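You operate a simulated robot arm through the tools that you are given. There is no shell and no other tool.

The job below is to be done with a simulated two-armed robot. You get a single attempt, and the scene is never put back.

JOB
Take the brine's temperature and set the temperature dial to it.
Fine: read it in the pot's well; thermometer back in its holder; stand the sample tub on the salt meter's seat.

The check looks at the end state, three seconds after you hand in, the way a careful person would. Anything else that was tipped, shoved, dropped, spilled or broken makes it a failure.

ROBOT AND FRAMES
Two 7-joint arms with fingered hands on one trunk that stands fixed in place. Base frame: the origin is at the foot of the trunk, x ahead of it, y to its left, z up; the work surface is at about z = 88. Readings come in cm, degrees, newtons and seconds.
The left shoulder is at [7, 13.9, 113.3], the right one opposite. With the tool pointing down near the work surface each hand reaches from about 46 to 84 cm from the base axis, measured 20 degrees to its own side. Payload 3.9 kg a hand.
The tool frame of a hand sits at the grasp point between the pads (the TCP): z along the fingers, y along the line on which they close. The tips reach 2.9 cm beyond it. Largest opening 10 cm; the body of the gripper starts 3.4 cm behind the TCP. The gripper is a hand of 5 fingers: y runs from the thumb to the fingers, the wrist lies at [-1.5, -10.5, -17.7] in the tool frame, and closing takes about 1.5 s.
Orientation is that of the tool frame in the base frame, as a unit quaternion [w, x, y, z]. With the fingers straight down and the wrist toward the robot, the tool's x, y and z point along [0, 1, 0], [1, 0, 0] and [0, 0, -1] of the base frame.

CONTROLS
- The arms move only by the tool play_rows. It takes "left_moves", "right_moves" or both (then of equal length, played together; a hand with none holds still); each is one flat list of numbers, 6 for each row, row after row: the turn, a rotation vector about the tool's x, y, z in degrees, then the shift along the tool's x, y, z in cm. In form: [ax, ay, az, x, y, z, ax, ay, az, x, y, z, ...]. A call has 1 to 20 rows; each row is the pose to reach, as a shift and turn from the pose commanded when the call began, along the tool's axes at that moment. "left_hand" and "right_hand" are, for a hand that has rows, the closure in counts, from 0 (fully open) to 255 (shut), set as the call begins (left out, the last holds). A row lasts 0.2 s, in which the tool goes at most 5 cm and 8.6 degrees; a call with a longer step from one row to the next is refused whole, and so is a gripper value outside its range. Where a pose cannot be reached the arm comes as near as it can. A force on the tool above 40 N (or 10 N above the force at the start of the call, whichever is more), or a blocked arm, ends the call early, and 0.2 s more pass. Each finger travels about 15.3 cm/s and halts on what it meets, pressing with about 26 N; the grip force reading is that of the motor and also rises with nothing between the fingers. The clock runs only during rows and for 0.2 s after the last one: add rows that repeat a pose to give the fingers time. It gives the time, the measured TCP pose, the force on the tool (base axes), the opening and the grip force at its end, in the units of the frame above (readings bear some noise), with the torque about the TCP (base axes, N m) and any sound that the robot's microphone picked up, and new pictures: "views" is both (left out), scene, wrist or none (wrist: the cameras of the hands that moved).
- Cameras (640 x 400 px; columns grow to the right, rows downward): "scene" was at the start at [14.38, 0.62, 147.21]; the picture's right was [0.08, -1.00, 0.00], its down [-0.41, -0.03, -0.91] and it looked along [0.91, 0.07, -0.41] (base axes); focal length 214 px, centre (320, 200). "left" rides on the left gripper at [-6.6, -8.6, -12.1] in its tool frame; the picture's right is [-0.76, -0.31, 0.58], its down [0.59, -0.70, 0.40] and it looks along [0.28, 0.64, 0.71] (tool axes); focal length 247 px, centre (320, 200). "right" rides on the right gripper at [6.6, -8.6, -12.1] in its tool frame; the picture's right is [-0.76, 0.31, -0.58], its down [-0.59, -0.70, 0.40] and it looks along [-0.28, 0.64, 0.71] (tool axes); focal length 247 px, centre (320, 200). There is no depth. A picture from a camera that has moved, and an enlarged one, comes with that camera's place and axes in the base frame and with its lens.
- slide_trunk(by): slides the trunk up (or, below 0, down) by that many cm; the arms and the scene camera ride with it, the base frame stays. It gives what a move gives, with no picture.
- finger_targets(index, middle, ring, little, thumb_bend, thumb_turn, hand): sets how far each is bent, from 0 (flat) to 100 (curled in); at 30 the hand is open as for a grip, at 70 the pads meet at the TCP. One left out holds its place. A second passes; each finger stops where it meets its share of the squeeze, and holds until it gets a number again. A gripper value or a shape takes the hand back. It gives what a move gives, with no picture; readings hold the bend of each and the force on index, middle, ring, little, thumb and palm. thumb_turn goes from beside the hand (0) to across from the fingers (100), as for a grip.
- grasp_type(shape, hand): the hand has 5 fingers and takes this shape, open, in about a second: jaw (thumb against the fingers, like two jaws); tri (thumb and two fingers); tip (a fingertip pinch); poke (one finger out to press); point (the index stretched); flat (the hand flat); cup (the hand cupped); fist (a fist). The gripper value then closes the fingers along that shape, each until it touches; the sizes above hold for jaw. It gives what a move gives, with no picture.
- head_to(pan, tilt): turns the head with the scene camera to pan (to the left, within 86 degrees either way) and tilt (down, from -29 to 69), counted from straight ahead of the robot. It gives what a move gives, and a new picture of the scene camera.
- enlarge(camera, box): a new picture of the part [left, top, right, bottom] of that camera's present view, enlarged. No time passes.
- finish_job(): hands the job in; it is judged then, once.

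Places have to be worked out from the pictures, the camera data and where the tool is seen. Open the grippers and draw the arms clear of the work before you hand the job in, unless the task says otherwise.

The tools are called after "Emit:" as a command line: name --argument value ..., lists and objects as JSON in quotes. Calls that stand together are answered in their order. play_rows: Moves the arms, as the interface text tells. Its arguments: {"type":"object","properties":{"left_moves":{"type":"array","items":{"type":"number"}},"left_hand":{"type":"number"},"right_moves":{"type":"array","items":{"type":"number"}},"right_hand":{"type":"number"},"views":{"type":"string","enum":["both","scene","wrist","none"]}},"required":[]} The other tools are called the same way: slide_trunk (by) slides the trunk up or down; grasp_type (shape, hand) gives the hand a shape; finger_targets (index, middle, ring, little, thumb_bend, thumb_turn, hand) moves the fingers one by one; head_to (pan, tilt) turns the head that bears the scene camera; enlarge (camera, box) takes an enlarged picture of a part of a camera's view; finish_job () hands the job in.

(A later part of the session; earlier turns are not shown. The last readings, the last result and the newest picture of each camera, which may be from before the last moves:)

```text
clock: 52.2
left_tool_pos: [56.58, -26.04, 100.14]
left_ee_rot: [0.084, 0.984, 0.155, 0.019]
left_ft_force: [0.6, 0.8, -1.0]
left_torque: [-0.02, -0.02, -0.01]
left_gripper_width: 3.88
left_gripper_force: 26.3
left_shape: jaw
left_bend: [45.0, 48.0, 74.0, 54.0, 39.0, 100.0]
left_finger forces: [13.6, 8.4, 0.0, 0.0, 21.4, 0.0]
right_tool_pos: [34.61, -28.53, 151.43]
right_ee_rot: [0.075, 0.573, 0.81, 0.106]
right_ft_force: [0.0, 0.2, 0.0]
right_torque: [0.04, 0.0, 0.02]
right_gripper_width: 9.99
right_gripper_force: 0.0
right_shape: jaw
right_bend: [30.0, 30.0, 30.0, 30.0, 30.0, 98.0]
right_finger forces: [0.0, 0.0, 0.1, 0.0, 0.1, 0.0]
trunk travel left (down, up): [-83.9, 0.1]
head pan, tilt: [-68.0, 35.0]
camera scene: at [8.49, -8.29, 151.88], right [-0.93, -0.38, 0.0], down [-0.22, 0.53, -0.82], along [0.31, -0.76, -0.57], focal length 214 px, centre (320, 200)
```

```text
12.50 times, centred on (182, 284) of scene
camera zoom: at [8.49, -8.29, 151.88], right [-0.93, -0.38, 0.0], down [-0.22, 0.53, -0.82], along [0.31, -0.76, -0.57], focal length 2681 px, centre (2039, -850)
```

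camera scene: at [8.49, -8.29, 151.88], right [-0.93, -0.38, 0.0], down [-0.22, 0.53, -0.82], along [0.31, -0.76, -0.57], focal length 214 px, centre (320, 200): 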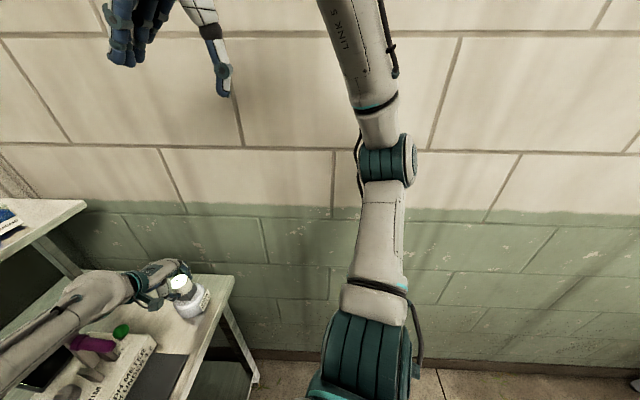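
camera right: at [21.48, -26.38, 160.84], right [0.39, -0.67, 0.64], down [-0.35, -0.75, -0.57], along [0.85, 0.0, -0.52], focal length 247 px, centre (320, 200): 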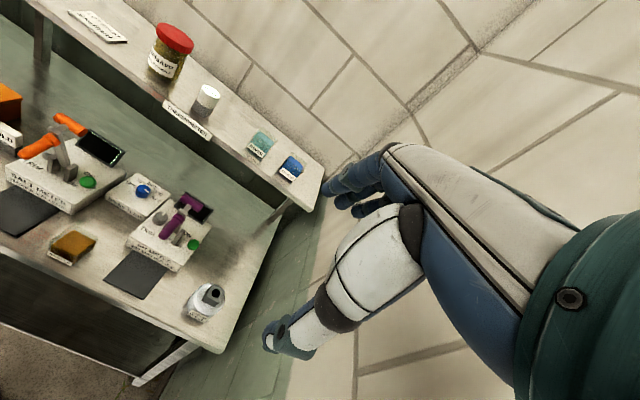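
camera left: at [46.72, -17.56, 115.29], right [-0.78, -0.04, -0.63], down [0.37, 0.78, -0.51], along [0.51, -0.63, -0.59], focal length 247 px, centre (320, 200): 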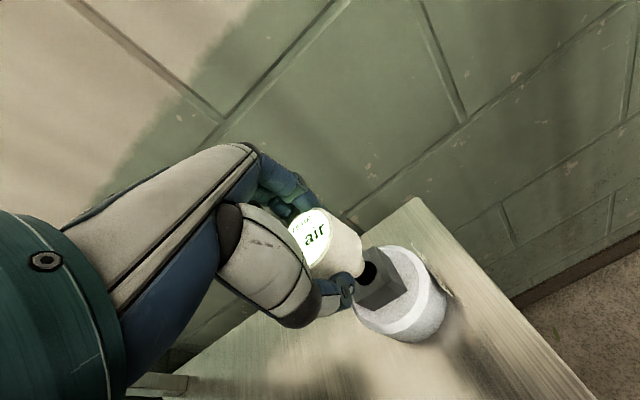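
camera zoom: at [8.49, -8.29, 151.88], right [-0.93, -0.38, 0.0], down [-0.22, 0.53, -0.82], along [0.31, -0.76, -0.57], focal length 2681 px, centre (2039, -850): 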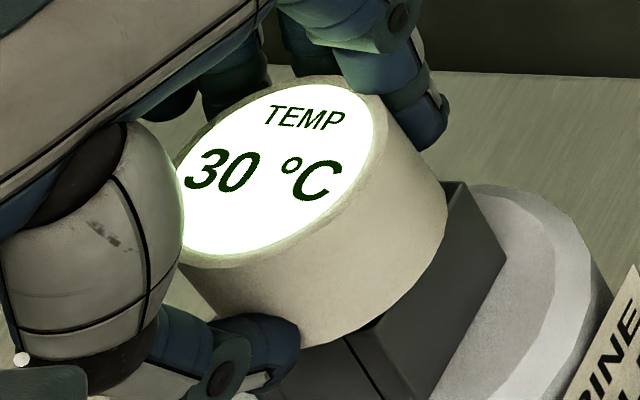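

The display shows "30 °C". I hold a few more seconds to make sure the reading is settled.

Emit:
play_rows --left_moves '[0, 0, 0, 0, 0, 0, 0, 0, 0, 0, 0, 0, 0, 0, 0, 0, 0, 0, 0, 0, 0, 0, 0, 0, 0, 0, 0, 0, 0, 0, 0, 0, 0, 0, 0, 0, 0, 0, 0, 0, 0, 0, 0, 0, 0, 0, 0, 0, 0, 0, 0, 0, 0, 0, 0, 0, 0, 0, 0, 0, 0, 0, 0, 0, 0, 0, 0, 0, 0, 0, 0, 0, 0, 0, 0, 0, 0, 0, 0, 0, 0, 0, 0, 0, 0, 0, 0, 0, 0, 0, 0, 0, 0, 0, 0, 0]' --views "none"

Emit:
enlarge --camera "scene" --box '[165, 268, 200, 300]'

```text
clock: 55.6
left_tool_pos: [56.55, -25.95, 100.16]
left_ee_rot: [0.084, 0.984, 0.154, 0.019]
left_ft_force: [0.8, 0.5, -0.6]
left_torque: [-0.01, 0.0, -0.04]
left_gripper_width: 3.9
left_gripper_force: 25.8
left_shape: jaw
left_bend: [45.0, 48.0, 74.0, 54.0, 39.0, 100.0]
left_finger forces: [13.7, 8.4, 0.1, 0.0, 21.3, 0.0]
right_tool_pos: [34.65, -28.52, 151.36]
right_ee_rot: [0.076, 0.572, 0.809, 0.107]
right_ft_force: [-0.1, 1.0, 0.1]
right_torque: [-0.01, 0.0, 0.01]
right_gripper_width: 9.97
right_gripper_force: 0.1
right_shape: jaw
right_bend: [30.0, 30.0, 30.0, 30.0, 30.0, 98.0]
right_finger forces: [0.0, 0.0, 0.0, 0.0, 0.1, 0.1]
trunk travel left (down, up): [-83.9, 0.1]
head pan, tilt: [-68.0, 35.0]
```

```text
12.50 times, centred on (182, 284) of scene
camera zoom: at [8.48, -8.3, 151.89], right [-0.93, -0.37, 0.0], down [-0.21, 0.53, -0.82], along [0.31, -0.76, -0.57], focal length 2681 px, centre (2039, -850)
```

zoom: 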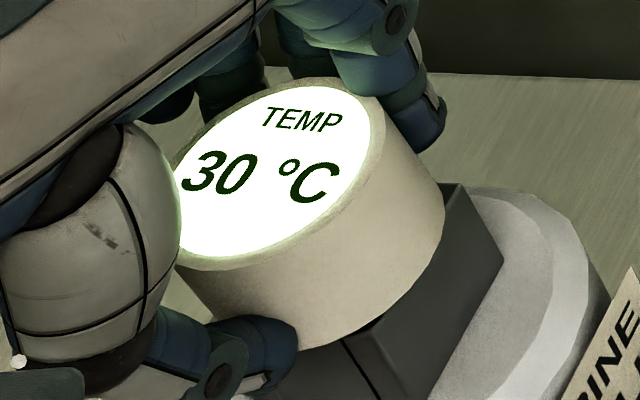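

The reading is steady at 30 °C. I lift the thermometer straight out of the well and retreat along the same way to (53, -19.8, 113).

Emit:
play_rows --left_moves '[0, 0, 0, 0.01, 0.1, -0.59, 0, 0, 0, 0.01, 0.21, -1.18, 0, 0, 0, 0.02, 0.35, -1.97, 0, 0, 0, 0.03, 0.52, -2.95, 0, 0, 0, 0.05, 0.78, -4.43, 0, 0, 0, -0.42, -1.02, -7.57, 0, 0, 0, -0.9, -2.81, -10.72, 0, 0, 0, -1.37, -4.61, -13.86, 0, 0, 0, -1.37, -4.61, -13.86]' --views "wrist"

Emit:
head_to --pan 0 --tilt 40

```text
clock: 57.6
left_tool_pos: [53.23, -19.84, 112.72]
left_ee_rot: [0.084, 0.984, 0.155, 0.019]
left_ft_force: [0.5, -0.4, -1.5]
left_torque: [-0.03, 0.0, 0.01]
left_gripper_width: 3.9
left_gripper_force: 26.4
left_shape: jaw
left_bend: [45.0, 48.0, 74.0, 54.0, 39.0, 100.0]
left_finger forces: [13.5, 8.5, 0.0, 0.0, 21.2, 0.1]
right_tool_pos: [34.52, -28.7, 151.17]
right_ee_rot: [0.075, 0.572, 0.81, 0.107]
right_ft_force: [0.2, -0.6, 0.0]
right_torque: [0.0, 0.02, -0.04]
right_gripper_width: 9.97
right_gripper_force: 0.1
right_shape: jaw
right_bend: [30.0, 30.0, 30.0, 30.0, 30.0, 98.0]
right_finger forces: [0.0, 0.0, 0.0, 0.1, 0.0, 0.0]
trunk travel left (down, up): [-83.9, 0.1]
head pan, tilt: [-68.0, 35.0]
camera left: at [43.61, -11.85, 123.18], right [-0.78, -0.04, -0.63], down [0.37, 0.78, -0.51], along [0.51, -0.63, -0.59], focal length 247 px, centre (320, 200)
```

left: 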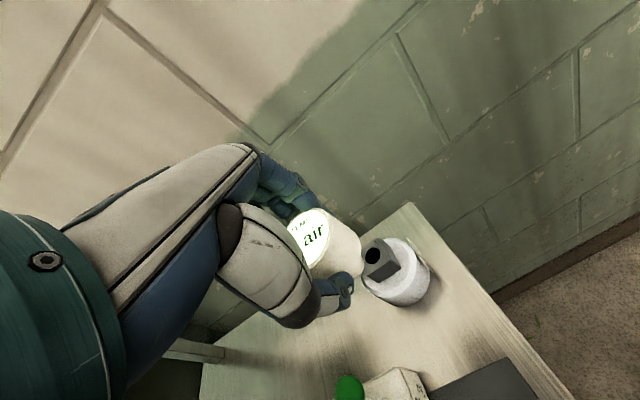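

```text
clock: 59.0
left_tool_pos: [53.26, -19.82, 112.76]
left_ee_rot: [0.084, 0.984, 0.155, 0.019]
left_ft_force: [-1.0, 0.0, -1.6]
left_torque: [-0.02, 0.02, 0.01]
left_gripper_width: 3.88
left_gripper_force: 26.2
left_shape: jaw
left_bend: [45.0, 48.0, 74.0, 54.0, 39.0, 100.0]
left_finger forces: [13.7, 8.5, 0.0, 0.0, 21.2, 0.0]
right_tool_pos: [34.55, -28.67, 151.36]
right_ee_rot: [0.075, 0.572, 0.81, 0.106]
right_ft_force: [0.0, -0.2, 0.2]
right_torque: [0.0, -0.02, 0.01]
right_gripper_width: 9.98
right_gripper_force: 0.0
right_shape: jaw
right_bend: [30.0, 30.0, 30.0, 30.0, 30.0, 98.0]
right_finger forces: [0.0, 0.0, 0.1, 0.1, 0.0, 0.0]
trunk travel left (down, up): [-83.9, 0.1]
head pan, tilt: [0.0, 40.0]
camera scene: at [13.68, -0.14, 151.13], right [0.0, -1.0, 0.0], down [-0.64, 0.0, -0.77], along [0.77, 0.0, -0.64], focal length 214 px, centre (320, 200)
```

scene: 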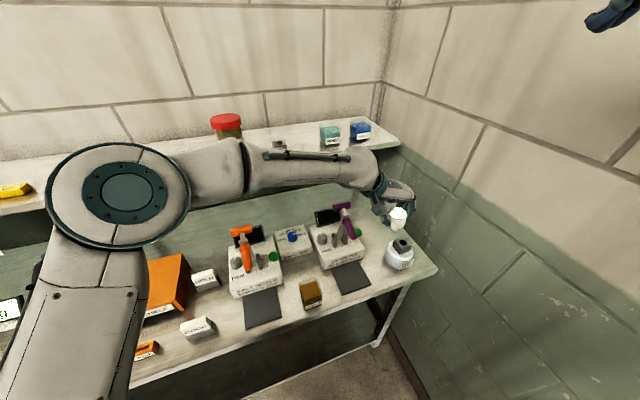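

All the bench items are undisturbed. I retrace the path back to (45, 4, 131) with yaw -30°.

Emit:
play_rows --left_moves '[0.07, 1.13, -6.4, -1.25, -1.42, -3.12, 0.15, 2.25, -12.79, -2.5, -2.85, -6.24, 0.22, 3.38, -19.19, -3.74, -4.27, -9.36, 0.29, 4.5, -25.58, -4.99, -5.69, -12.48, 0.33, 5.05, -28.73, -4.06, -8.87, -14.5, 0.36, 5.61, -31.88, -3.13, -12.05, -16.53, 0.4, 6.16, -35.03, -2.21, -15.24, -18.55, 0.43, 6.72, -38.18, -1.28, -18.42, -20.58, 0.47, 7.27, -41.3, -0.35, -21.6, -22.6, 0.47, 7.27, -41.3, -0.35, -21.6, -22.6]' --views "scene"

```text
clock: 61.2
left_tool_pos: [45.01, 4.18, 131.67]
left_ee_rot: [0.071, 0.864, 0.497, 0.049]
left_ft_force: [-0.7, -0.2, -0.6]
left_torque: [0.04, 0.01, -0.02]
left_gripper_width: 3.89
left_gripper_force: 26.5
left_shape: jaw
left_bend: [45.0, 48.0, 74.0, 54.0, 39.0, 100.0]
left_finger forces: [13.3, 8.5, 0.0, 0.1, 20.8, 0.1]
right_tool_pos: [34.48, -28.76, 151.29]
right_ee_rot: [0.075, 0.572, 0.81, 0.107]
right_ft_force: [0.4, 0.0, -0.4]
right_torque: [0.01, 0.0, 0.0]
right_gripper_width: 9.96
right_gripper_force: 0.1
right_shape: jaw
right_bend: [30.0, 30.0, 30.0, 30.0, 30.0, 98.0]
right_finger forces: [0.1, 0.1, 0.0, 0.0, 0.1, 0.0]
trunk travel left (down, up): [-83.9, 0.1]
head pan, tilt: [0.0, 40.0]
camera scene: at [13.66, -0.27, 151.13], right [0.0, -1.0, 0.0], down [-0.64, 0.0, -0.77], along [0.77, 0.0, -0.64], focal length 214 px, centre (320, 200)
```

scene: 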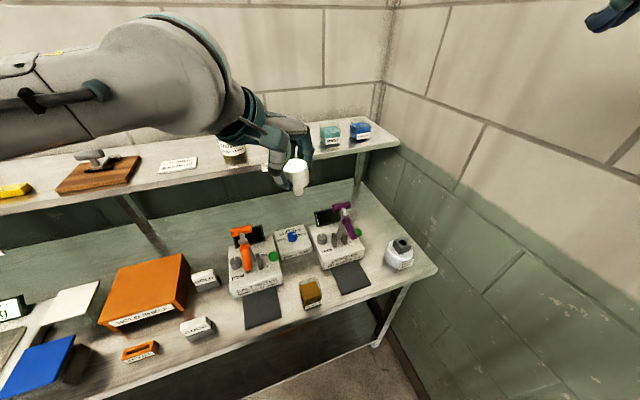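

Now I approach the shelf: via (58, 9, 137) to (68, 11, 136), yawing back to about 2°.

Emit:
play_rows --left_moves '[0.07, 0.86, -4.93, 2.69, 2.4, -0.89, 0.14, 1.72, -9.85, 5.37, 4.8, -1.79, 0.21, 2.57, -14.8, 8.06, 7.19, -2.68, 0.28, 3.43, -19.7, 10.74, 9.59, -3.57, 0.34, 4.11, -23.7, 12.98, 12.04, -2.77, 0.39, 4.8, -27.6, 15.23, 14.49, -1.97, 0.45, 5.48, -31.6, 17.47, 16.94, -1.17, 0.45, 5.48, -31.6, 17.47, 16.94, -1.17]' --views "both"

```text
clock: 63.0
left_tool_pos: [67.61, 10.77, 135.91]
left_ee_rot: [0.056, 0.693, 0.716, 0.066]
left_ft_force: [-0.2, 0.3, -1.5]
left_torque: [-0.01, -0.01, 0.01]
left_gripper_width: 3.88
left_gripper_force: 26.0
left_shape: jaw
left_bend: [45.0, 48.0, 74.0, 54.0, 39.0, 100.0]
left_finger forces: [13.1, 8.5, 0.1, 0.1, 20.8, 0.0]
right_tool_pos: [34.5, -28.81, 151.4]
right_ee_rot: [0.075, 0.573, 0.809, 0.107]
right_ft_force: [-0.2, -0.1, 0.6]
right_torque: [0.01, 0.0, -0.01]
right_gripper_width: 10.0
right_gripper_force: 0.0
right_shape: jaw
right_bend: [30.0, 30.0, 30.0, 30.0, 30.0, 98.0]
right_finger forces: [0.0, 0.1, 0.0, 0.0, 0.0, 0.0]
trunk travel left (down, up): [-83.9, 0.1]
head pan, tilt: [0.0, 40.0]
camera scene: at [13.59, -0.1, 151.14], right [0.0, -1.0, 0.0], down [-0.64, 0.0, -0.77], along [0.77, 0.0, -0.64], focal length 214 px, centre (320, 200)
camera left: at [57.36, 3.77, 146.22], right [-0.18, -0.76, -0.63], down [-0.64, 0.57, -0.51], along [0.74, 0.32, -0.59], focal length 247 px, centre (320, 200)
```

scene: 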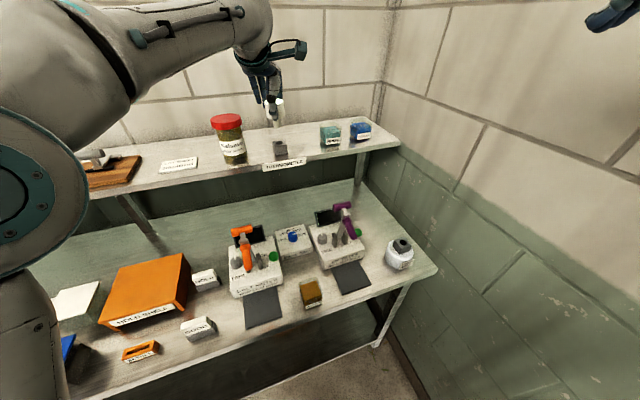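
left: 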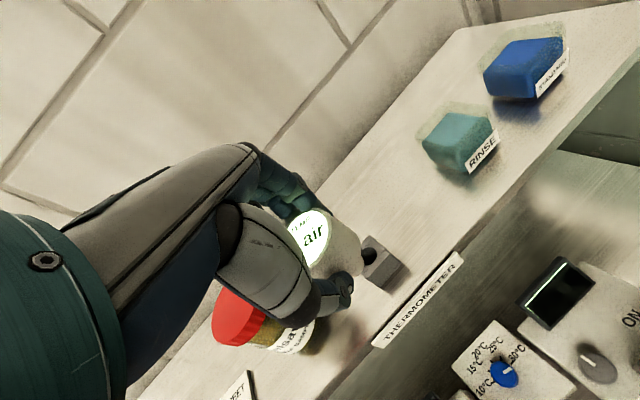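

The holder's hole is visible. I move to above the original grasp point at TCP (72.73, 11.82, 131.3) with the original yaw of about 19°.

Emit:
play_rows --left_moves '[0, 0, 0, 0.28, 1.42, 1.81, 0, 0, 0, 0.55, 2.84, 3.62, 0.06, 0.98, -5.6, 0.83, 4.26, 5.43, 0.13, 1.95, -11.2, 0.83, 4.26, 5.43, 0.19, 2.93, -16.76, 0.83, 4.26, 5.43, 0.19, 2.93, -16.76, 0.83, 4.26, 5.43]' --views "both"

Emit:
enlarge --camera "left" --box '[280, 190, 460, 315]'

Emit:
enlarge --camera "scene" --box '[250, 90, 310, 165]'

```text
clock: 64.4
left_tool_pos: [72.96, 11.89, 131.1]
left_ee_rot: [0.045, 0.579, 0.811, 0.074]
left_ft_force: [1.0, 0.1, -0.7]
left_torque: [0.02, 0.0, -0.01]
left_gripper_width: 3.87
left_gripper_force: 25.3
left_shape: jaw
left_bend: [45.0, 48.0, 74.0, 54.0, 39.0, 100.0]
left_finger forces: [13.2, 8.5, 0.0, 0.0, 20.8, 0.0]
right_tool_pos: [34.54, -28.68, 151.35]
right_ee_rot: [0.075, 0.572, 0.81, 0.107]
right_ft_force: [0.1, 0.3, 0.6]
right_torque: [-0.01, 0.0, 0.0]
right_gripper_width: 9.98
right_gripper_force: 0.1
right_shape: jaw
right_bend: [30.0, 30.0, 30.0, 30.0, 30.0, 98.0]
right_finger forces: [0.0, 0.2, 0.1, 0.0, 0.1, 0.1]
trunk travel left (down, up): [-83.9, 0.1]
head pan, tilt: [0.0, 40.0]
camera scene: at [13.72, -0.1, 151.13], right [0.0, -1.0, 0.0], down [-0.64, 0.0, -0.77], along [0.77, 0.0, -0.64], focal length 214 px, centre (320, 200)
camera left: at [65.16, 2.2, 141.51], right [0.05, -0.78, -0.63], down [-0.78, 0.36, -0.51], along [0.62, 0.52, -0.59], focal length 247 px, centre (320, 200)
```

scene: 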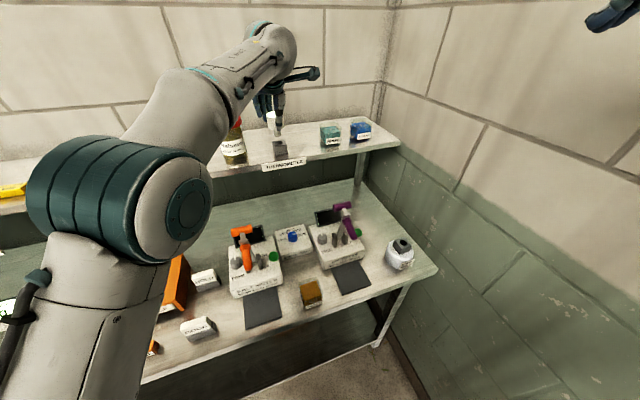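
left: 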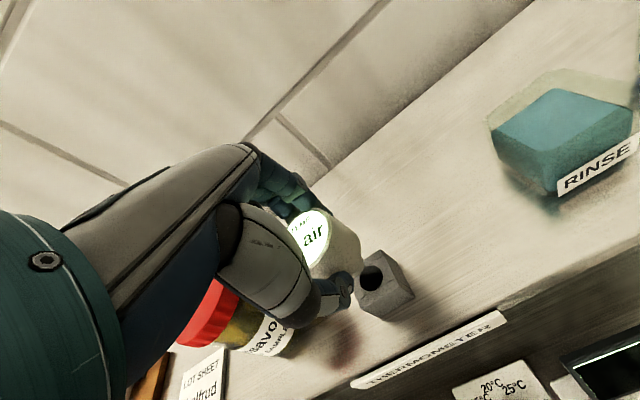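

```text
3.20 times, centred on (370, 252) of left
camera zoom: at [65.16, 2.2, 141.51], right [0.05, -0.78, -0.63], down [-0.78, 0.36, -0.51], along [0.62, 0.52, -0.59], focal length 790 px, centre (160, 32)
```

zoom: 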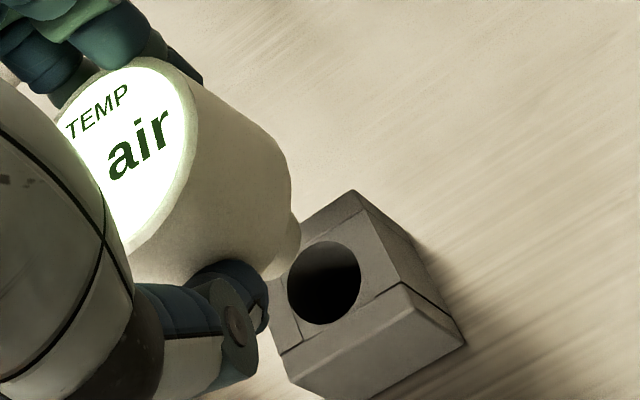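

```text
5.33 times, centred on (280, 128) of scene
camera zoom: at [13.72, -0.1, 151.13], right [0.0, -1.0, 0.0], down [-0.64, 0.0, -0.77], along [0.77, 0.0, -0.64], focal length 1144 px, centre (533, 587)
```

zoom: 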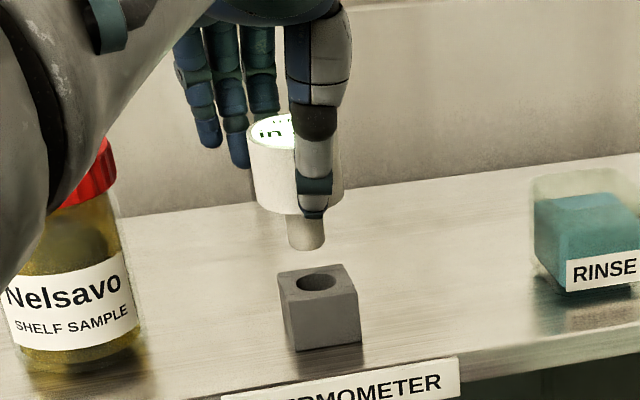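

The stub is vertical and within about 0.2 cm of the hole at (72.9, 11.84). I trim by (-0.2, -0.1), lower 1.5 cm and check again.

Emit:
play_rows --left_moves '[0, 0, 0, -0.05, -0.22, 0, 0, 0, 0, -0.05, -0.35, 0.72, 0, 0, 0, -0.05, -0.48, 1.44, 0, 0, 0, -0.05, -0.48, 1.44]' --views "none"

Emit:
enlarge --camera "left" --box '[320, 210, 420, 285]'

Emit:
enlarge --camera "scene" --box '[260, 105, 300, 160]'

```text
clock: 65.4
left_tool_pos: [72.66, 11.71, 129.72]
left_ee_rot: [0.045, 0.579, 0.811, 0.073]
left_ft_force: [-0.4, 0.3, -1.3]
left_torque: [-0.03, 0.0, -0.02]
left_gripper_width: 3.89
left_gripper_force: 26.5
left_shape: jaw
left_bend: [45.0, 48.0, 74.0, 54.0, 39.0, 100.0]
left_finger forces: [13.1, 8.5, 0.0, 0.0, 20.8, 0.0]
right_tool_pos: [34.52, -28.67, 151.42]
right_ee_rot: [0.075, 0.572, 0.81, 0.106]
right_ft_force: [-0.3, -0.5, 0.4]
right_torque: [0.0, 0.01, 0.02]
right_gripper_width: 9.97
right_gripper_force: 0.1
right_shape: jaw
right_bend: [30.0, 30.0, 30.0, 30.0, 30.0, 98.0]
right_finger forces: [0.0, 0.0, 0.0, 0.0, 0.0, 0.0]
trunk travel left (down, up): [-83.9, 0.1]
head pan, tilt: [0.0, 40.0]
```

```text
5.33 times, centred on (370, 248) of left
camera zoom: at [64.74, 2.07, 140.15], right [0.05, -0.78, -0.63], down [-0.78, 0.36, -0.51], along [0.62, 0.52, -0.59], focal length 1317 px, centre (53, -53)
```

zoom: 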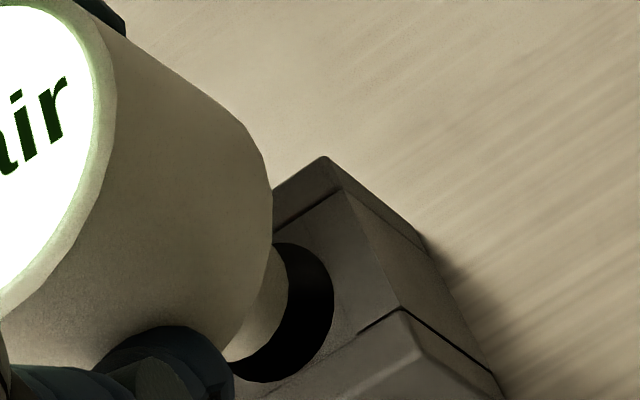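

```text
7.27 times, centred on (280, 132) of scene
camera zoom: at [13.67, -0.13, 151.13], right [0.0, -1.0, 0.0], down [-0.64, 0.0, -0.77], along [0.77, 0.0, -0.64], focal length 1560 px, centre (611, 691)
```

zoom: 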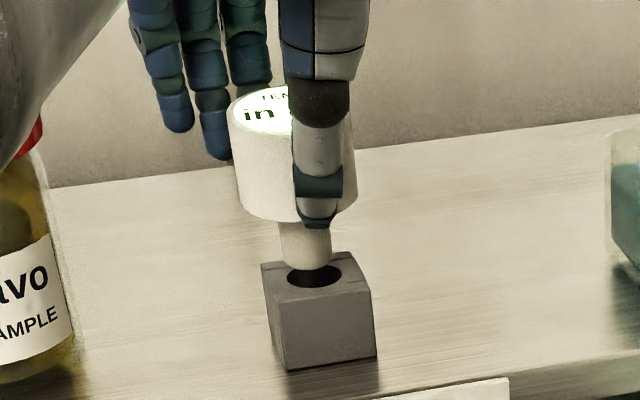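

The stub needs to go about 0.2 cm to the right (-y). I shift and lower 0.6 cm.

Emit:
play_rows --left_moves '[0, 0, 0, -0.19, -0.06, -0.01, 0, 0, 0, -0.19, -0.11, 0.28, 0, 0, 0, -0.2, -0.17, 0.58, 0, 0, 0, -0.2, -0.17, 0.58]' --views "none"

Emit:
enlarge --camera "left" --box '[320, 210, 420, 285]'

Emit:
enlarge --camera "scene" --box '[260, 105, 300, 160]'

```text
clock: 66.4
left_tool_pos: [72.62, 11.54, 128.97]
left_ee_rot: [0.045, 0.58, 0.81, 0.074]
left_ft_force: [0.0, -0.5, -0.2]
left_torque: [-0.01, -0.02, 0.0]
left_gripper_width: 3.85
left_gripper_force: 26.0
left_shape: jaw
left_bend: [45.0, 48.0, 74.0, 54.0, 39.0, 100.0]
left_finger forces: [13.1, 8.5, 0.0, 0.0, 20.8, 0.1]
right_tool_pos: [34.52, -28.63, 151.38]
right_ee_rot: [0.076, 0.573, 0.809, 0.107]
right_ft_force: [-0.1, -0.3, 0.1]
right_torque: [0.01, -0.02, 0.0]
right_gripper_width: 9.98
right_gripper_force: 0.0
right_shape: jaw
right_bend: [30.0, 30.0, 30.0, 30.0, 30.0, 98.0]
right_finger forces: [0.1, 0.1, 0.0, 0.1, 0.0, 0.1]
trunk travel left (down, up): [-83.9, 0.1]
head pan, tilt: [0.0, 40.0]
```

```text
5.33 times, centred on (370, 248) of left
camera zoom: at [64.86, 1.84, 139.41], right [0.05, -0.77, -0.63], down [-0.78, 0.36, -0.51], along [0.62, 0.52, -0.59], focal length 1317 px, centre (53, -53)
```

zoom: 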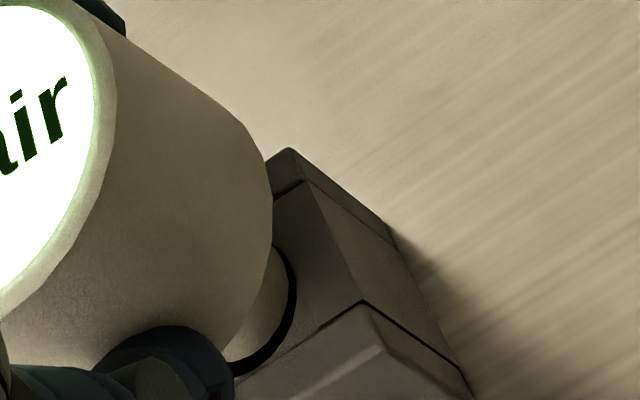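

```text
7.27 times, centred on (280, 132) of scene
camera zoom: at [13.68, -0.13, 151.13], right [0.0, -1.0, 0.0], down [-0.64, 0.0, -0.77], along [0.77, 0.0, -0.64], focal length 1560 px, centre (611, 691)
```

zoom: 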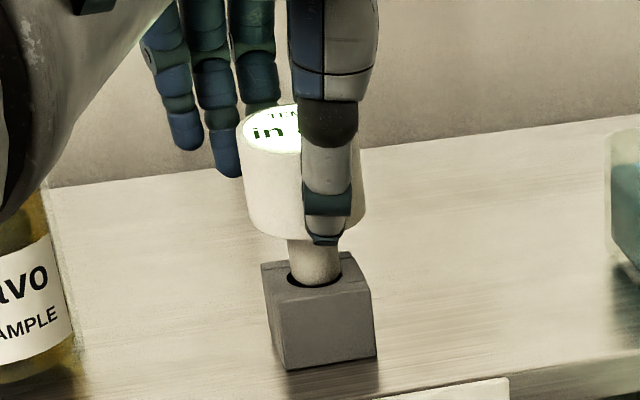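

Now the gap is even all round and the stub is just at the rim. I descend in small steps.

Emit:
play_rows --left_moves '[0, 0, 0, 0, -0.03, 0.2, 0, 0, 0, 0, -0.07, 0.4, 0, 0, 0, 0, -0.1, 0.6, 0, 0, 0, 0, -0.1, 0.6]' --views "none"

Emit:
enlarge --camera "left" --box '[320, 210, 420, 285]'

Emit:
enlarge --camera "scene" --box '[260, 105, 300, 160]'

```text
clock: 67.4
left_tool_pos: [72.56, 11.56, 128.3]
left_ee_rot: [0.045, 0.58, 0.81, 0.073]
left_ft_force: [0.1, 0.1, -1.2]
left_torque: [0.01, 0.0, -0.01]
left_gripper_width: 3.86
left_gripper_force: 25.8
left_shape: jaw
left_bend: [45.0, 48.0, 74.0, 54.0, 39.0, 100.0]
left_finger forces: [13.1, 8.6, 0.1, 0.0, 20.7, 0.0]
right_tool_pos: [34.65, -28.75, 151.29]
right_ee_rot: [0.075, 0.572, 0.81, 0.106]
right_ft_force: [0.1, 0.1, 0.6]
right_torque: [0.04, 0.0, 0.03]
right_gripper_width: 9.96
right_gripper_force: 0.0
right_shape: jaw
right_bend: [30.0, 30.0, 30.0, 30.0, 30.0, 98.0]
right_finger forces: [0.0, 0.1, 0.1, 0.1, 0.0, 0.0]
trunk travel left (down, up): [-83.9, 0.1]
head pan, tilt: [0.0, 40.0]
```

```text
5.33 times, centred on (370, 248) of left
camera zoom: at [64.85, 1.88, 138.75], right [0.05, -0.78, -0.63], down [-0.78, 0.36, -0.51], along [0.62, 0.52, -0.59], focal length 1317 px, centre (53, -53)
```

zoom: 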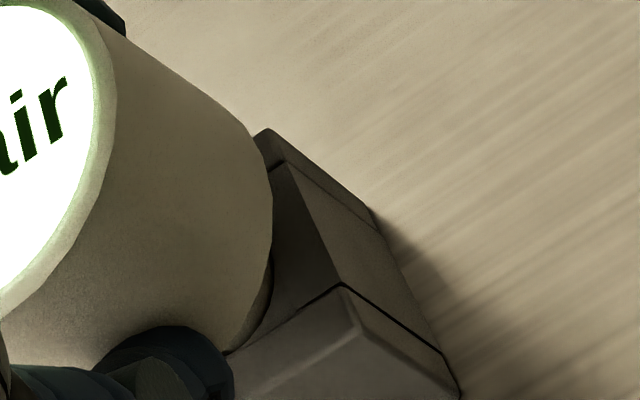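

```text
7.27 times, centred on (280, 132) of scene
camera zoom: at [13.69, -0.13, 151.13], right [0.0, -1.0, 0.0], down [-0.64, 0.0, -0.77], along [0.77, 0.0, -0.64], focal length 1560 px, centre (611, 691)
```

zoom: 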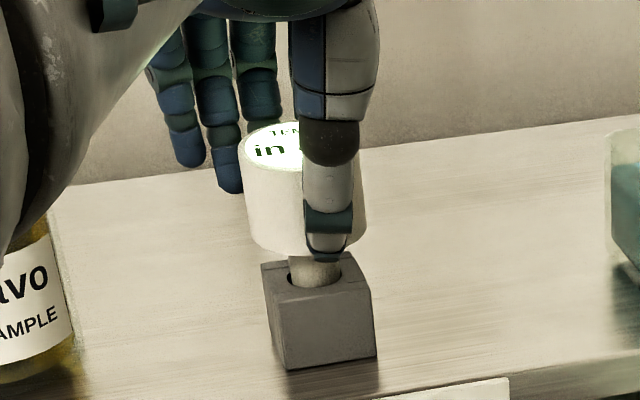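

It has entered freely. I continue down 1.1 cm more, watching the force.

Emit:
play_rows --left_moves '[0, 0, 0, 0, -0.04, 0.25, 0, 0, 0, 0, -0.09, 0.5, 0, 0, 0, 0, -0.13, 0.75, 0, 0, 0, 0, -0.18, 1.0, 0, 0, 0, 0, -0.19, 1.1]' --views "none"

Emit:
enlarge --camera "scene" --box '[260, 105, 300, 160]'

```text
clock: 68.6
left_tool_pos: [72.58, 11.36, 127.22]
left_ee_rot: [0.045, 0.579, 0.811, 0.074]
left_ft_force: [1.2, 0.0, -1.0]
left_torque: [0.04, 0.02, 0.0]
left_gripper_width: 3.86
left_gripper_force: 25.1
left_shape: jaw
left_bend: [45.0, 48.0, 74.0, 54.0, 39.0, 100.0]
left_finger forces: [13.1, 8.6, 0.0, 0.0, 20.7, 0.1]
right_tool_pos: [34.67, -28.53, 151.33]
right_ee_rot: [0.075, 0.572, 0.81, 0.106]
right_ft_force: [-0.1, 0.0, -0.7]
right_torque: [0.01, 0.03, -0.02]
right_gripper_width: 9.96
right_gripper_force: 0.0
right_shape: jaw
right_bend: [30.0, 30.0, 30.0, 30.0, 30.0, 98.0]
right_finger forces: [0.0, 0.0, 0.0, 0.0, 0.0, 0.0]
trunk travel left (down, up): [-83.9, 0.1]
head pan, tilt: [0.0, 40.0]
```

```text
7.27 times, centred on (280, 132) of scene
camera zoom: at [13.68, -0.12, 151.13], right [0.0, -1.0, 0.0], down [-0.64, 0.0, -0.77], along [0.77, 0.0, -0.64], focal length 1560 px, centre (611, 691)
```

zoom: 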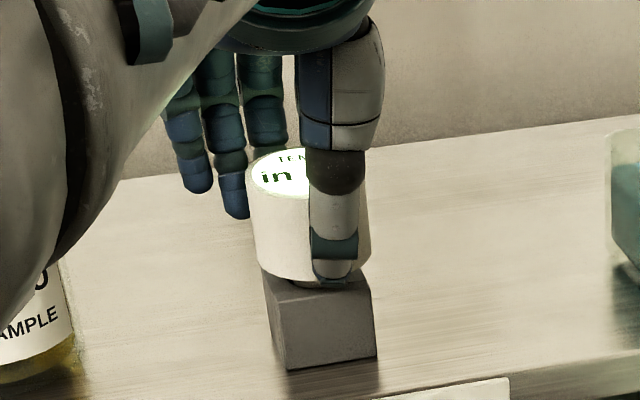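

It is still free with about 0.9 cm to go. I continue slowly until it seats.

Emit:
play_rows --left_moves '[0, 0, 0, 0, -0.03, 0.2, 0, 0, 0, 0, -0.07, 0.4, 0, 0, 0, 0, -0.1, 0.6, 0, 0, 0, 0, -0.13, 0.75, 0, 0, 0, 0, -0.13, 0.75]' --views "none"

Emit:
enlarge --camera "scene" --box '[260, 105, 300, 160]'

Emit:
enlarge --camera "left" --box '[300, 190, 420, 285]'

```text
clock: 69.8
left_tool_pos: [72.58, 11.47, 126.61]
left_ee_rot: [0.046, 0.58, 0.81, 0.074]
left_ft_force: [0.4, -0.3, -0.5]
left_torque: [-0.02, 0.0, 0.0]
left_gripper_width: 3.88
left_gripper_force: 25.5
left_shape: jaw
left_bend: [45.0, 48.0, 74.0, 54.0, 39.0, 100.0]
left_finger forces: [13.2, 8.5, 0.0, 0.1, 20.9, 0.0]
right_tool_pos: [34.63, -28.6, 151.43]
right_ee_rot: [0.075, 0.572, 0.81, 0.106]
right_ft_force: [-0.9, 0.4, -0.1]
right_torque: [0.0, -0.04, 0.01]
right_gripper_width: 9.98
right_gripper_force: 0.1
right_shape: jaw
right_bend: [30.0, 30.0, 30.0, 30.0, 30.0, 98.0]
right_finger forces: [0.1, 0.0, 0.0, 0.0, 0.1, 0.0]
trunk travel left (down, up): [-83.9, 0.1]
head pan, tilt: [0.0, 40.0]
```

```text
7.27 times, centred on (280, 132) of scene
camera zoom: at [13.69, -0.13, 151.13], right [0.0, -1.0, 0.0], down [-0.64, 0.0, -0.77], along [0.77, 0.0, -0.64], focal length 1560 px, centre (611, 691)
```

zoom: 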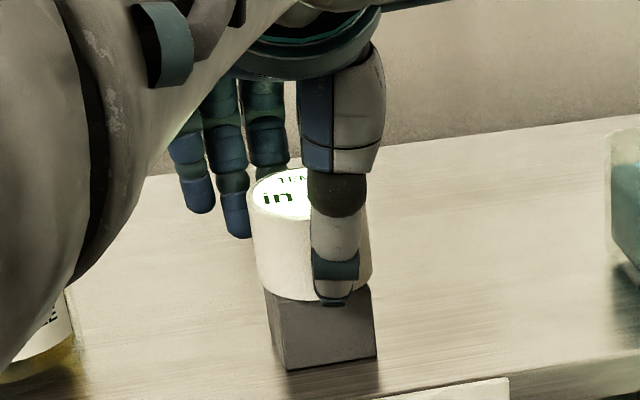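

```text
4.21 times, centred on (360, 238) of left
camera zoom: at [64.85, 1.82, 136.88], right [0.05, -0.77, -0.63], down [-0.78, 0.36, -0.51], along [0.62, 0.52, -0.59], focal length 1040 px, centre (152, 42)
```

zoom: 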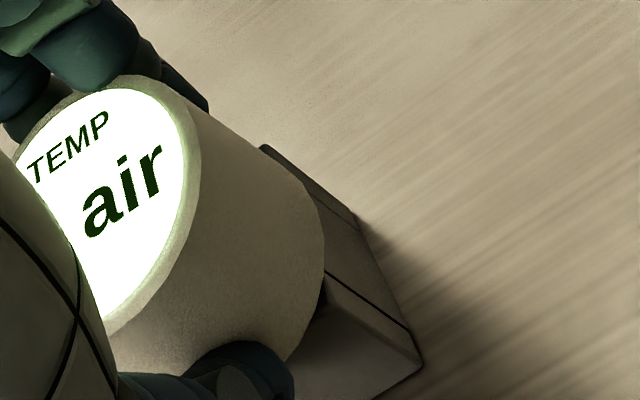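

It is almost seated. I lower the last 0.3 cm.

Emit:
play_rows --left_moves '[0, 0, 0, 0, -0.02, 0.1, 0, 0, 0, 0, -0.03, 0.2, 0, 0, 0, 0, -0.05, 0.3, 0, 0, 0, 0, -0.05, 0.3]' --views "none"

Emit:
enlarge --camera "left" --box '[300, 190, 420, 285]'

```text
clock: 70.8
left_tool_pos: [72.58, 11.61, 126.32]
left_ee_rot: [0.046, 0.579, 0.81, 0.074]
left_ft_force: [0.9, 0.5, 3.4]
left_torque: [0.04, 0.0, 0.0]
left_gripper_width: 3.88
left_gripper_force: 26.1
left_shape: jaw
left_bend: [45.0, 48.0, 74.0, 54.0, 39.0, 100.0]
left_finger forces: [14.7, 9.3, 0.0, 0.1, 21.6, 0.0]
right_tool_pos: [34.5, -28.64, 151.43]
right_ee_rot: [0.076, 0.571, 0.81, 0.106]
right_ft_force: [0.4, 0.1, 0.9]
right_torque: [-0.01, -0.02, 0.01]
right_gripper_width: 10.01
right_gripper_force: 0.0
right_shape: jaw
right_bend: [30.0, 30.0, 30.0, 30.0, 30.0, 98.0]
right_finger forces: [0.1, 0.0, 0.0, 0.0, 0.0, 0.0]
trunk travel left (down, up): [-83.9, 0.1]
head pan, tilt: [0.0, 40.0]
```

```text
4.21 times, centred on (360, 238) of left
camera zoom: at [64.82, 1.83, 136.74], right [0.05, -0.78, -0.63], down [-0.78, 0.36, -0.51], along [0.62, 0.52, -0.59], focal length 1040 px, centre (152, 42)
```

zoom: 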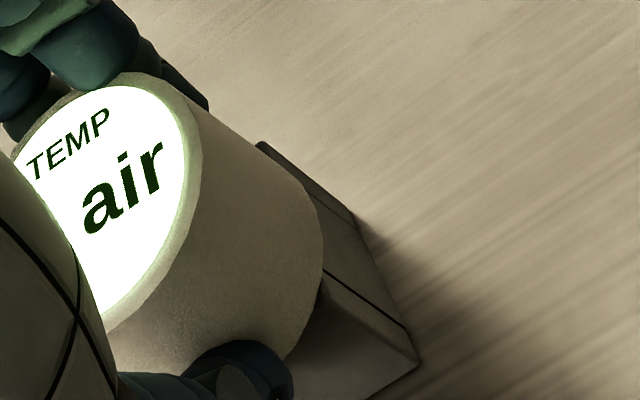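

It is seated: 3.4 N upward at the original grasp height of 126.3. I release gradually, partial first.

Emit:
play_rows --left_moves '[0, 0, 0, 0, 0, 0, 0, 0, 0, 0, 0, 0, 0, 0, 0, 0, 0, 0, 0, 0, 0, 0, 0, 0]' --left_hand 115 --views "none"

Emit:
enlarge --camera "left" --box '[300, 190, 420, 285]'

Emit:
enlarge --camera "scene" --box '[260, 105, 300, 160]'

```text
clock: 71.8
left_tool_pos: [72.58, 11.54, 126.26]
left_ee_rot: [0.045, 0.579, 0.81, 0.073]
left_ft_force: [-0.5, -0.2, -0.2]
left_torque: [-0.04, -0.01, 0.05]
left_gripper_width: 5.48
left_gripper_force: 0.1
left_shape: jaw
left_bend: [40.0, 41.0, 74.0, 47.0, 31.0, 100.0]
left_finger forces: [0.0, 0.0, 0.0, 0.0, 0.0, 0.0]
right_tool_pos: [34.59, -28.6, 151.44]
right_ee_rot: [0.075, 0.573, 0.809, 0.106]
right_ft_force: [0.7, 0.0, -0.3]
right_torque: [0.0, 0.01, 0.01]
right_gripper_width: 10.0
right_gripper_force: 0.1
right_shape: jaw
right_bend: [30.0, 30.0, 30.0, 30.0, 30.0, 98.0]
right_finger forces: [0.0, 0.0, 0.0, 0.0, 0.1, 0.0]
trunk travel left (down, up): [-83.9, 0.1]
head pan, tilt: [0.0, 40.0]
```

```text
4.21 times, centred on (360, 238) of left
camera zoom: at [64.86, 1.82, 136.65], right [0.05, -0.77, -0.63], down [-0.78, 0.36, -0.51], along [0.62, 0.52, -0.59], focal length 1040 px, centre (152, 42)
```

zoom: 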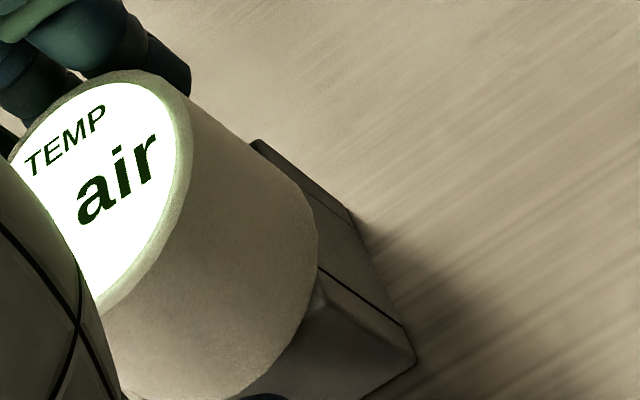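

```text
7.27 times, centred on (280, 132) of scene
camera zoom: at [13.67, -0.13, 151.13], right [0.0, -1.0, 0.0], down [-0.64, 0.0, -0.77], along [0.77, 0.0, -0.64], focal length 1560 px, centre (611, 691)
```

zoom: 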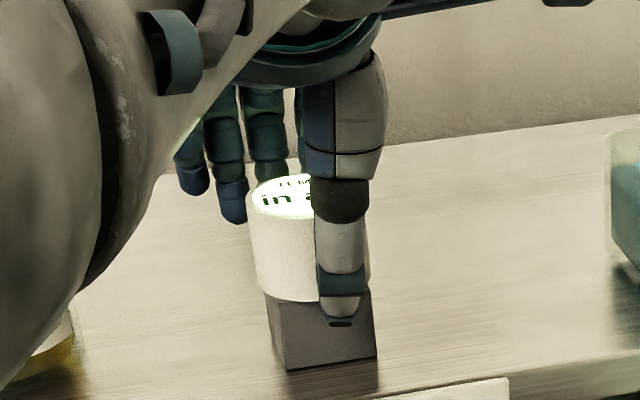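

It is released and standing in its holder. I open fully and lift straight up clear.

Emit:
play_rows --left_moves '[0, 0, 0, 0, 0, 0, 0, 0, 0, 0, 0, 0, 0, 0, 0, 0, 0, 0, 0, 0, 0, 0, 0, 0, 0, 0, 0, 0.01, 0.2, -1.18, 0, 0, 0, 0.03, 0.41, -2.37, 0, 0, 0, 0.04, 0.62, -3.55, 0, 0, 0, 0.05, 0.8, -4.6]' --left_hand 0 --views "both"

Emit:
enlarge --camera "scene" --box '[250, 90, 310, 165]'

```text
clock: 73.6
left_tool_pos: [72.62, 11.51, 130.96]
left_ee_rot: [0.046, 0.579, 0.81, 0.074]
left_ft_force: [-0.2, 0.2, 0.4]
left_torque: [-0.03, -0.01, 0.0]
left_gripper_width: 10.0
left_gripper_force: 0.0
left_shape: jaw
left_bend: [30.0, 30.0, 30.0, 30.0, 30.0, 98.0]
left_finger forces: [0.1, 0.0, 0.1, 0.0, 0.1, 0.0]
right_tool_pos: [34.58, -28.66, 151.38]
right_ee_rot: [0.076, 0.572, 0.81, 0.106]
right_ft_force: [0.7, -0.3, -0.2]
right_torque: [0.02, -0.03, 0.01]
right_gripper_width: 9.95
right_gripper_force: 0.0
right_shape: jaw
right_bend: [30.0, 30.0, 30.0, 30.0, 30.0, 98.0]
right_finger forces: [0.0, 0.1, 0.1, 0.0, 0.1, 0.0]
trunk travel left (down, up): [-83.9, 0.1]
head pan, tilt: [0.0, 40.0]
camera scene: at [13.65, -0.12, 151.13], right [0.0, -1.0, 0.0], down [-0.64, 0.0, -0.77], along [0.77, 0.0, -0.64], focal length 214 px, centre (320, 200)
camera left: at [64.85, 1.84, 141.37], right [0.05, -0.77, -0.63], down [-0.78, 0.36, -0.51], along [0.62, 0.52, -0.59], focal length 247 px, centre (320, 200)
```

scene: 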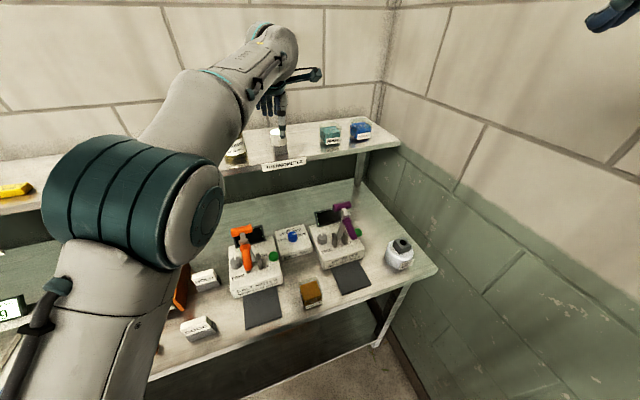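
left: 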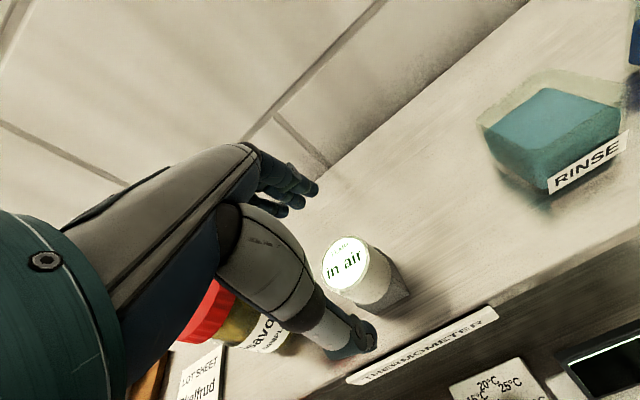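

```text
5.33 times, centred on (280, 128) of scene
camera zoom: at [13.65, -0.12, 151.13], right [0.0, -1.0, 0.0], down [-0.64, 0.0, -0.77], along [0.77, 0.0, -0.64], focal length 1144 px, centre (533, 587)
```

zoom: 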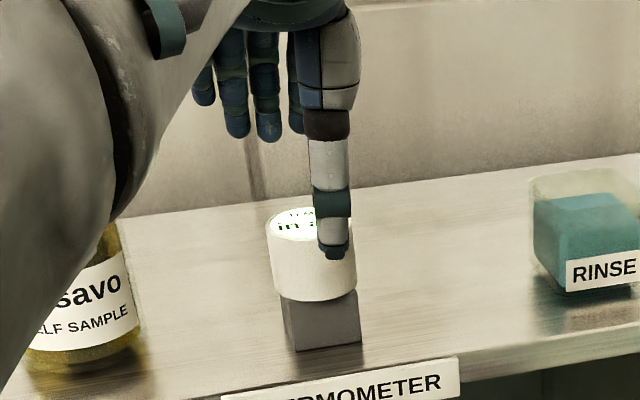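

The thermometer stands upright in its holder showing "in air". I retract the left arm to its start region.

Emit:
play_rows --left_moves '[-0.05, -0.73, 4.19, 1.0, -1.2, -2.8, -0.11, -1.47, 8.38, 3.0, -3.2, -5.5, -0.16, -2.2, 12.57, 5.0, -5.2, -8.0, -0.22, -2.93, 16.76, 6.88, -7.22, -10.3, 1.44, -2.77, 16.37, 9.51, -9.33, -12.5, 3.11, -2.61, 15.98, 12.14, -11.43, -14.7, 4.77, -2.46, 15.6, 14.78, -13.54, -16.9, 6.43, -2.3, 15.21, 17.41, -15.65, -19.1, 8.1, -2.14, 14.82, 20.04, -17.75, -21.3, 9.76, -1.98, 14.43, 22.67, -19.86, -23.5]' --views "both"

Emit:
enlarge --camera "scene" --box '[210, 95, 380, 180]'

Emit:
enlarge --camera "scene" --box '[265, 215, 320, 265]'

```text
clock: 75.8
left_tool_pos: [42.58, 25.07, 151.05]
left_ee_rot: [0.002, 0.68, 0.733, 0.0]
left_ft_force: [-0.4, -0.2, 0.2]
left_torque: [-0.02, -0.02, 0.03]
left_gripper_width: 10.0
left_gripper_force: 0.0
left_shape: jaw
left_bend: [30.0, 30.0, 30.0, 30.0, 30.0, 98.0]
left_finger forces: [0.0, 0.0, 0.0, 0.0, 0.1, 0.0]
right_tool_pos: [34.39, -28.66, 151.38]
right_ee_rot: [0.076, 0.572, 0.81, 0.107]
right_ft_force: [-0.9, -0.6, 0.2]
right_torque: [-0.05, 0.0, 0.01]
right_gripper_width: 9.98
right_gripper_force: 0.1
right_shape: jaw
right_bend: [30.0, 30.0, 30.0, 30.0, 30.0, 98.0]
right_finger forces: [0.1, 0.0, 0.0, 0.0, 0.0, 0.1]
trunk travel left (down, up): [-83.9, 0.1]
head pan, tilt: [0.0, 40.0]
camera scene: at [13.5, -0.12, 151.15], right [0.0, -1.0, 0.0], down [-0.64, 0.0, -0.77], along [0.77, 0.0, -0.64], focal length 214 px, centre (320, 200)
camera left: at [34.6, 18.01, 163.1], right [-0.25, -0.78, -0.58], down [-0.75, 0.53, -0.4], along [0.62, 0.33, -0.71], focal length 247 px, centre (320, 200)
```

scene: 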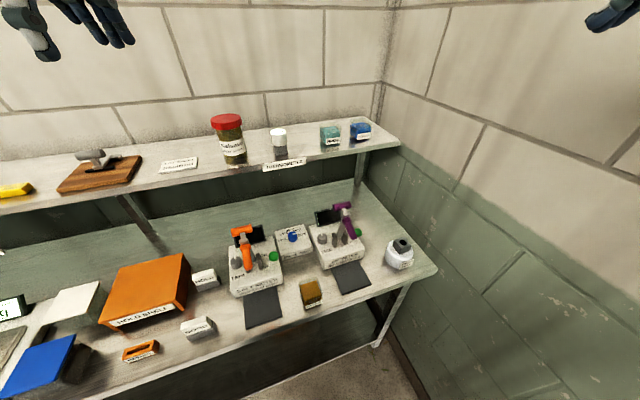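
left: 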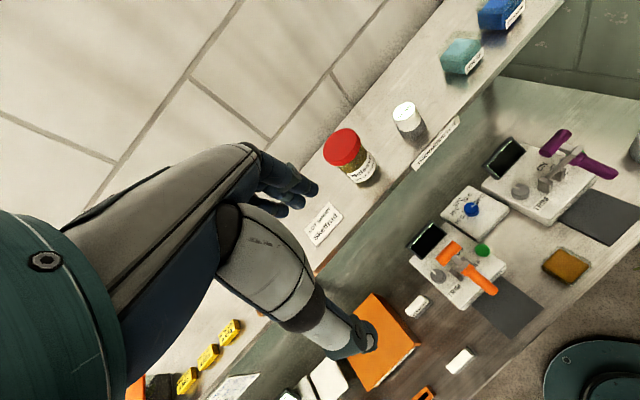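

```text
3.76 times, centred on (295, 138) of scene
camera zoom: at [13.5, -0.12, 151.15], right [0.0, -1.0, 0.0], down [-0.64, 0.0, -0.77], along [0.77, 0.0, -0.64], focal length 807 px, centre (414, 435)
```

zoom: 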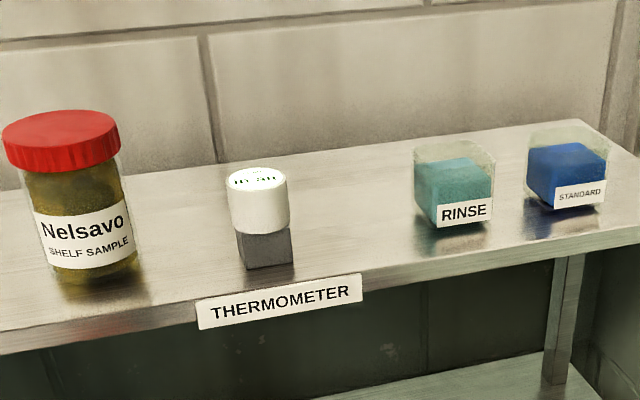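

```text
8.00 times, centred on (292, 240) of scene
camera zoom: at [13.5, -0.12, 151.15], right [0.0, -1.0, 0.0], down [-0.64, 0.0, -0.77], along [0.77, 0.0, -0.64], focal length 1716 px, centre (540, -120)
```

zoom: 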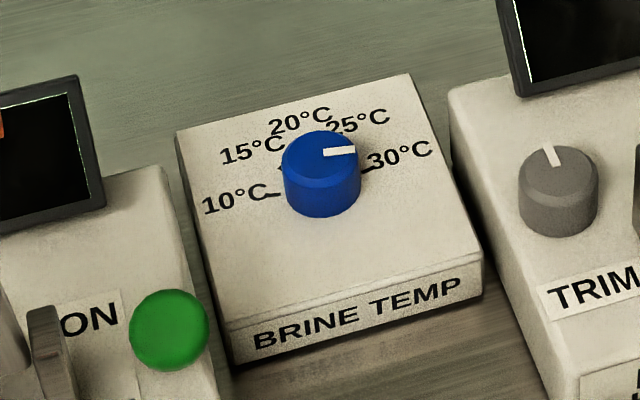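

Thermometer part done. Now the dial: I get closer views of it from both wrist cameras to pin down its position and the tick angles.

Emit:
enlarge --camera "left" --box '[430, 175, 520, 245]'

Emit:
enlarge --camera "right" --box '[90, 160, 190, 230]'

```text
5.71 times, centred on (475, 210) of left
camera zoom: at [34.6, 18.01, 163.1], right [-0.25, -0.78, -0.58], down [-0.75, 0.53, -0.4], along [0.62, 0.33, -0.71], focal length 1411 px, centre (-566, 143)
```

zoom: 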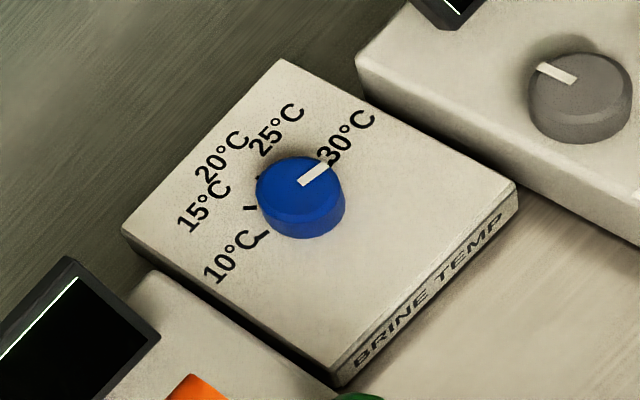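

```text
5.71 times, centred on (140, 195) of right
camera zoom: at [21.46, -26.15, 160.87], right [0.39, -0.66, 0.64], down [-0.35, -0.75, -0.57], along [0.85, 0.0, -0.52], focal length 1411 px, centre (1349, 229)
```

zoom: 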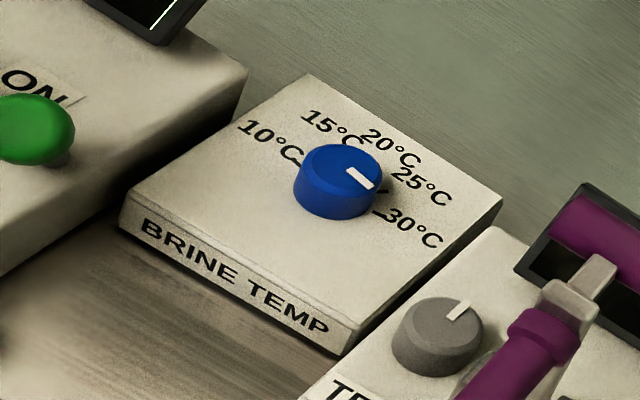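

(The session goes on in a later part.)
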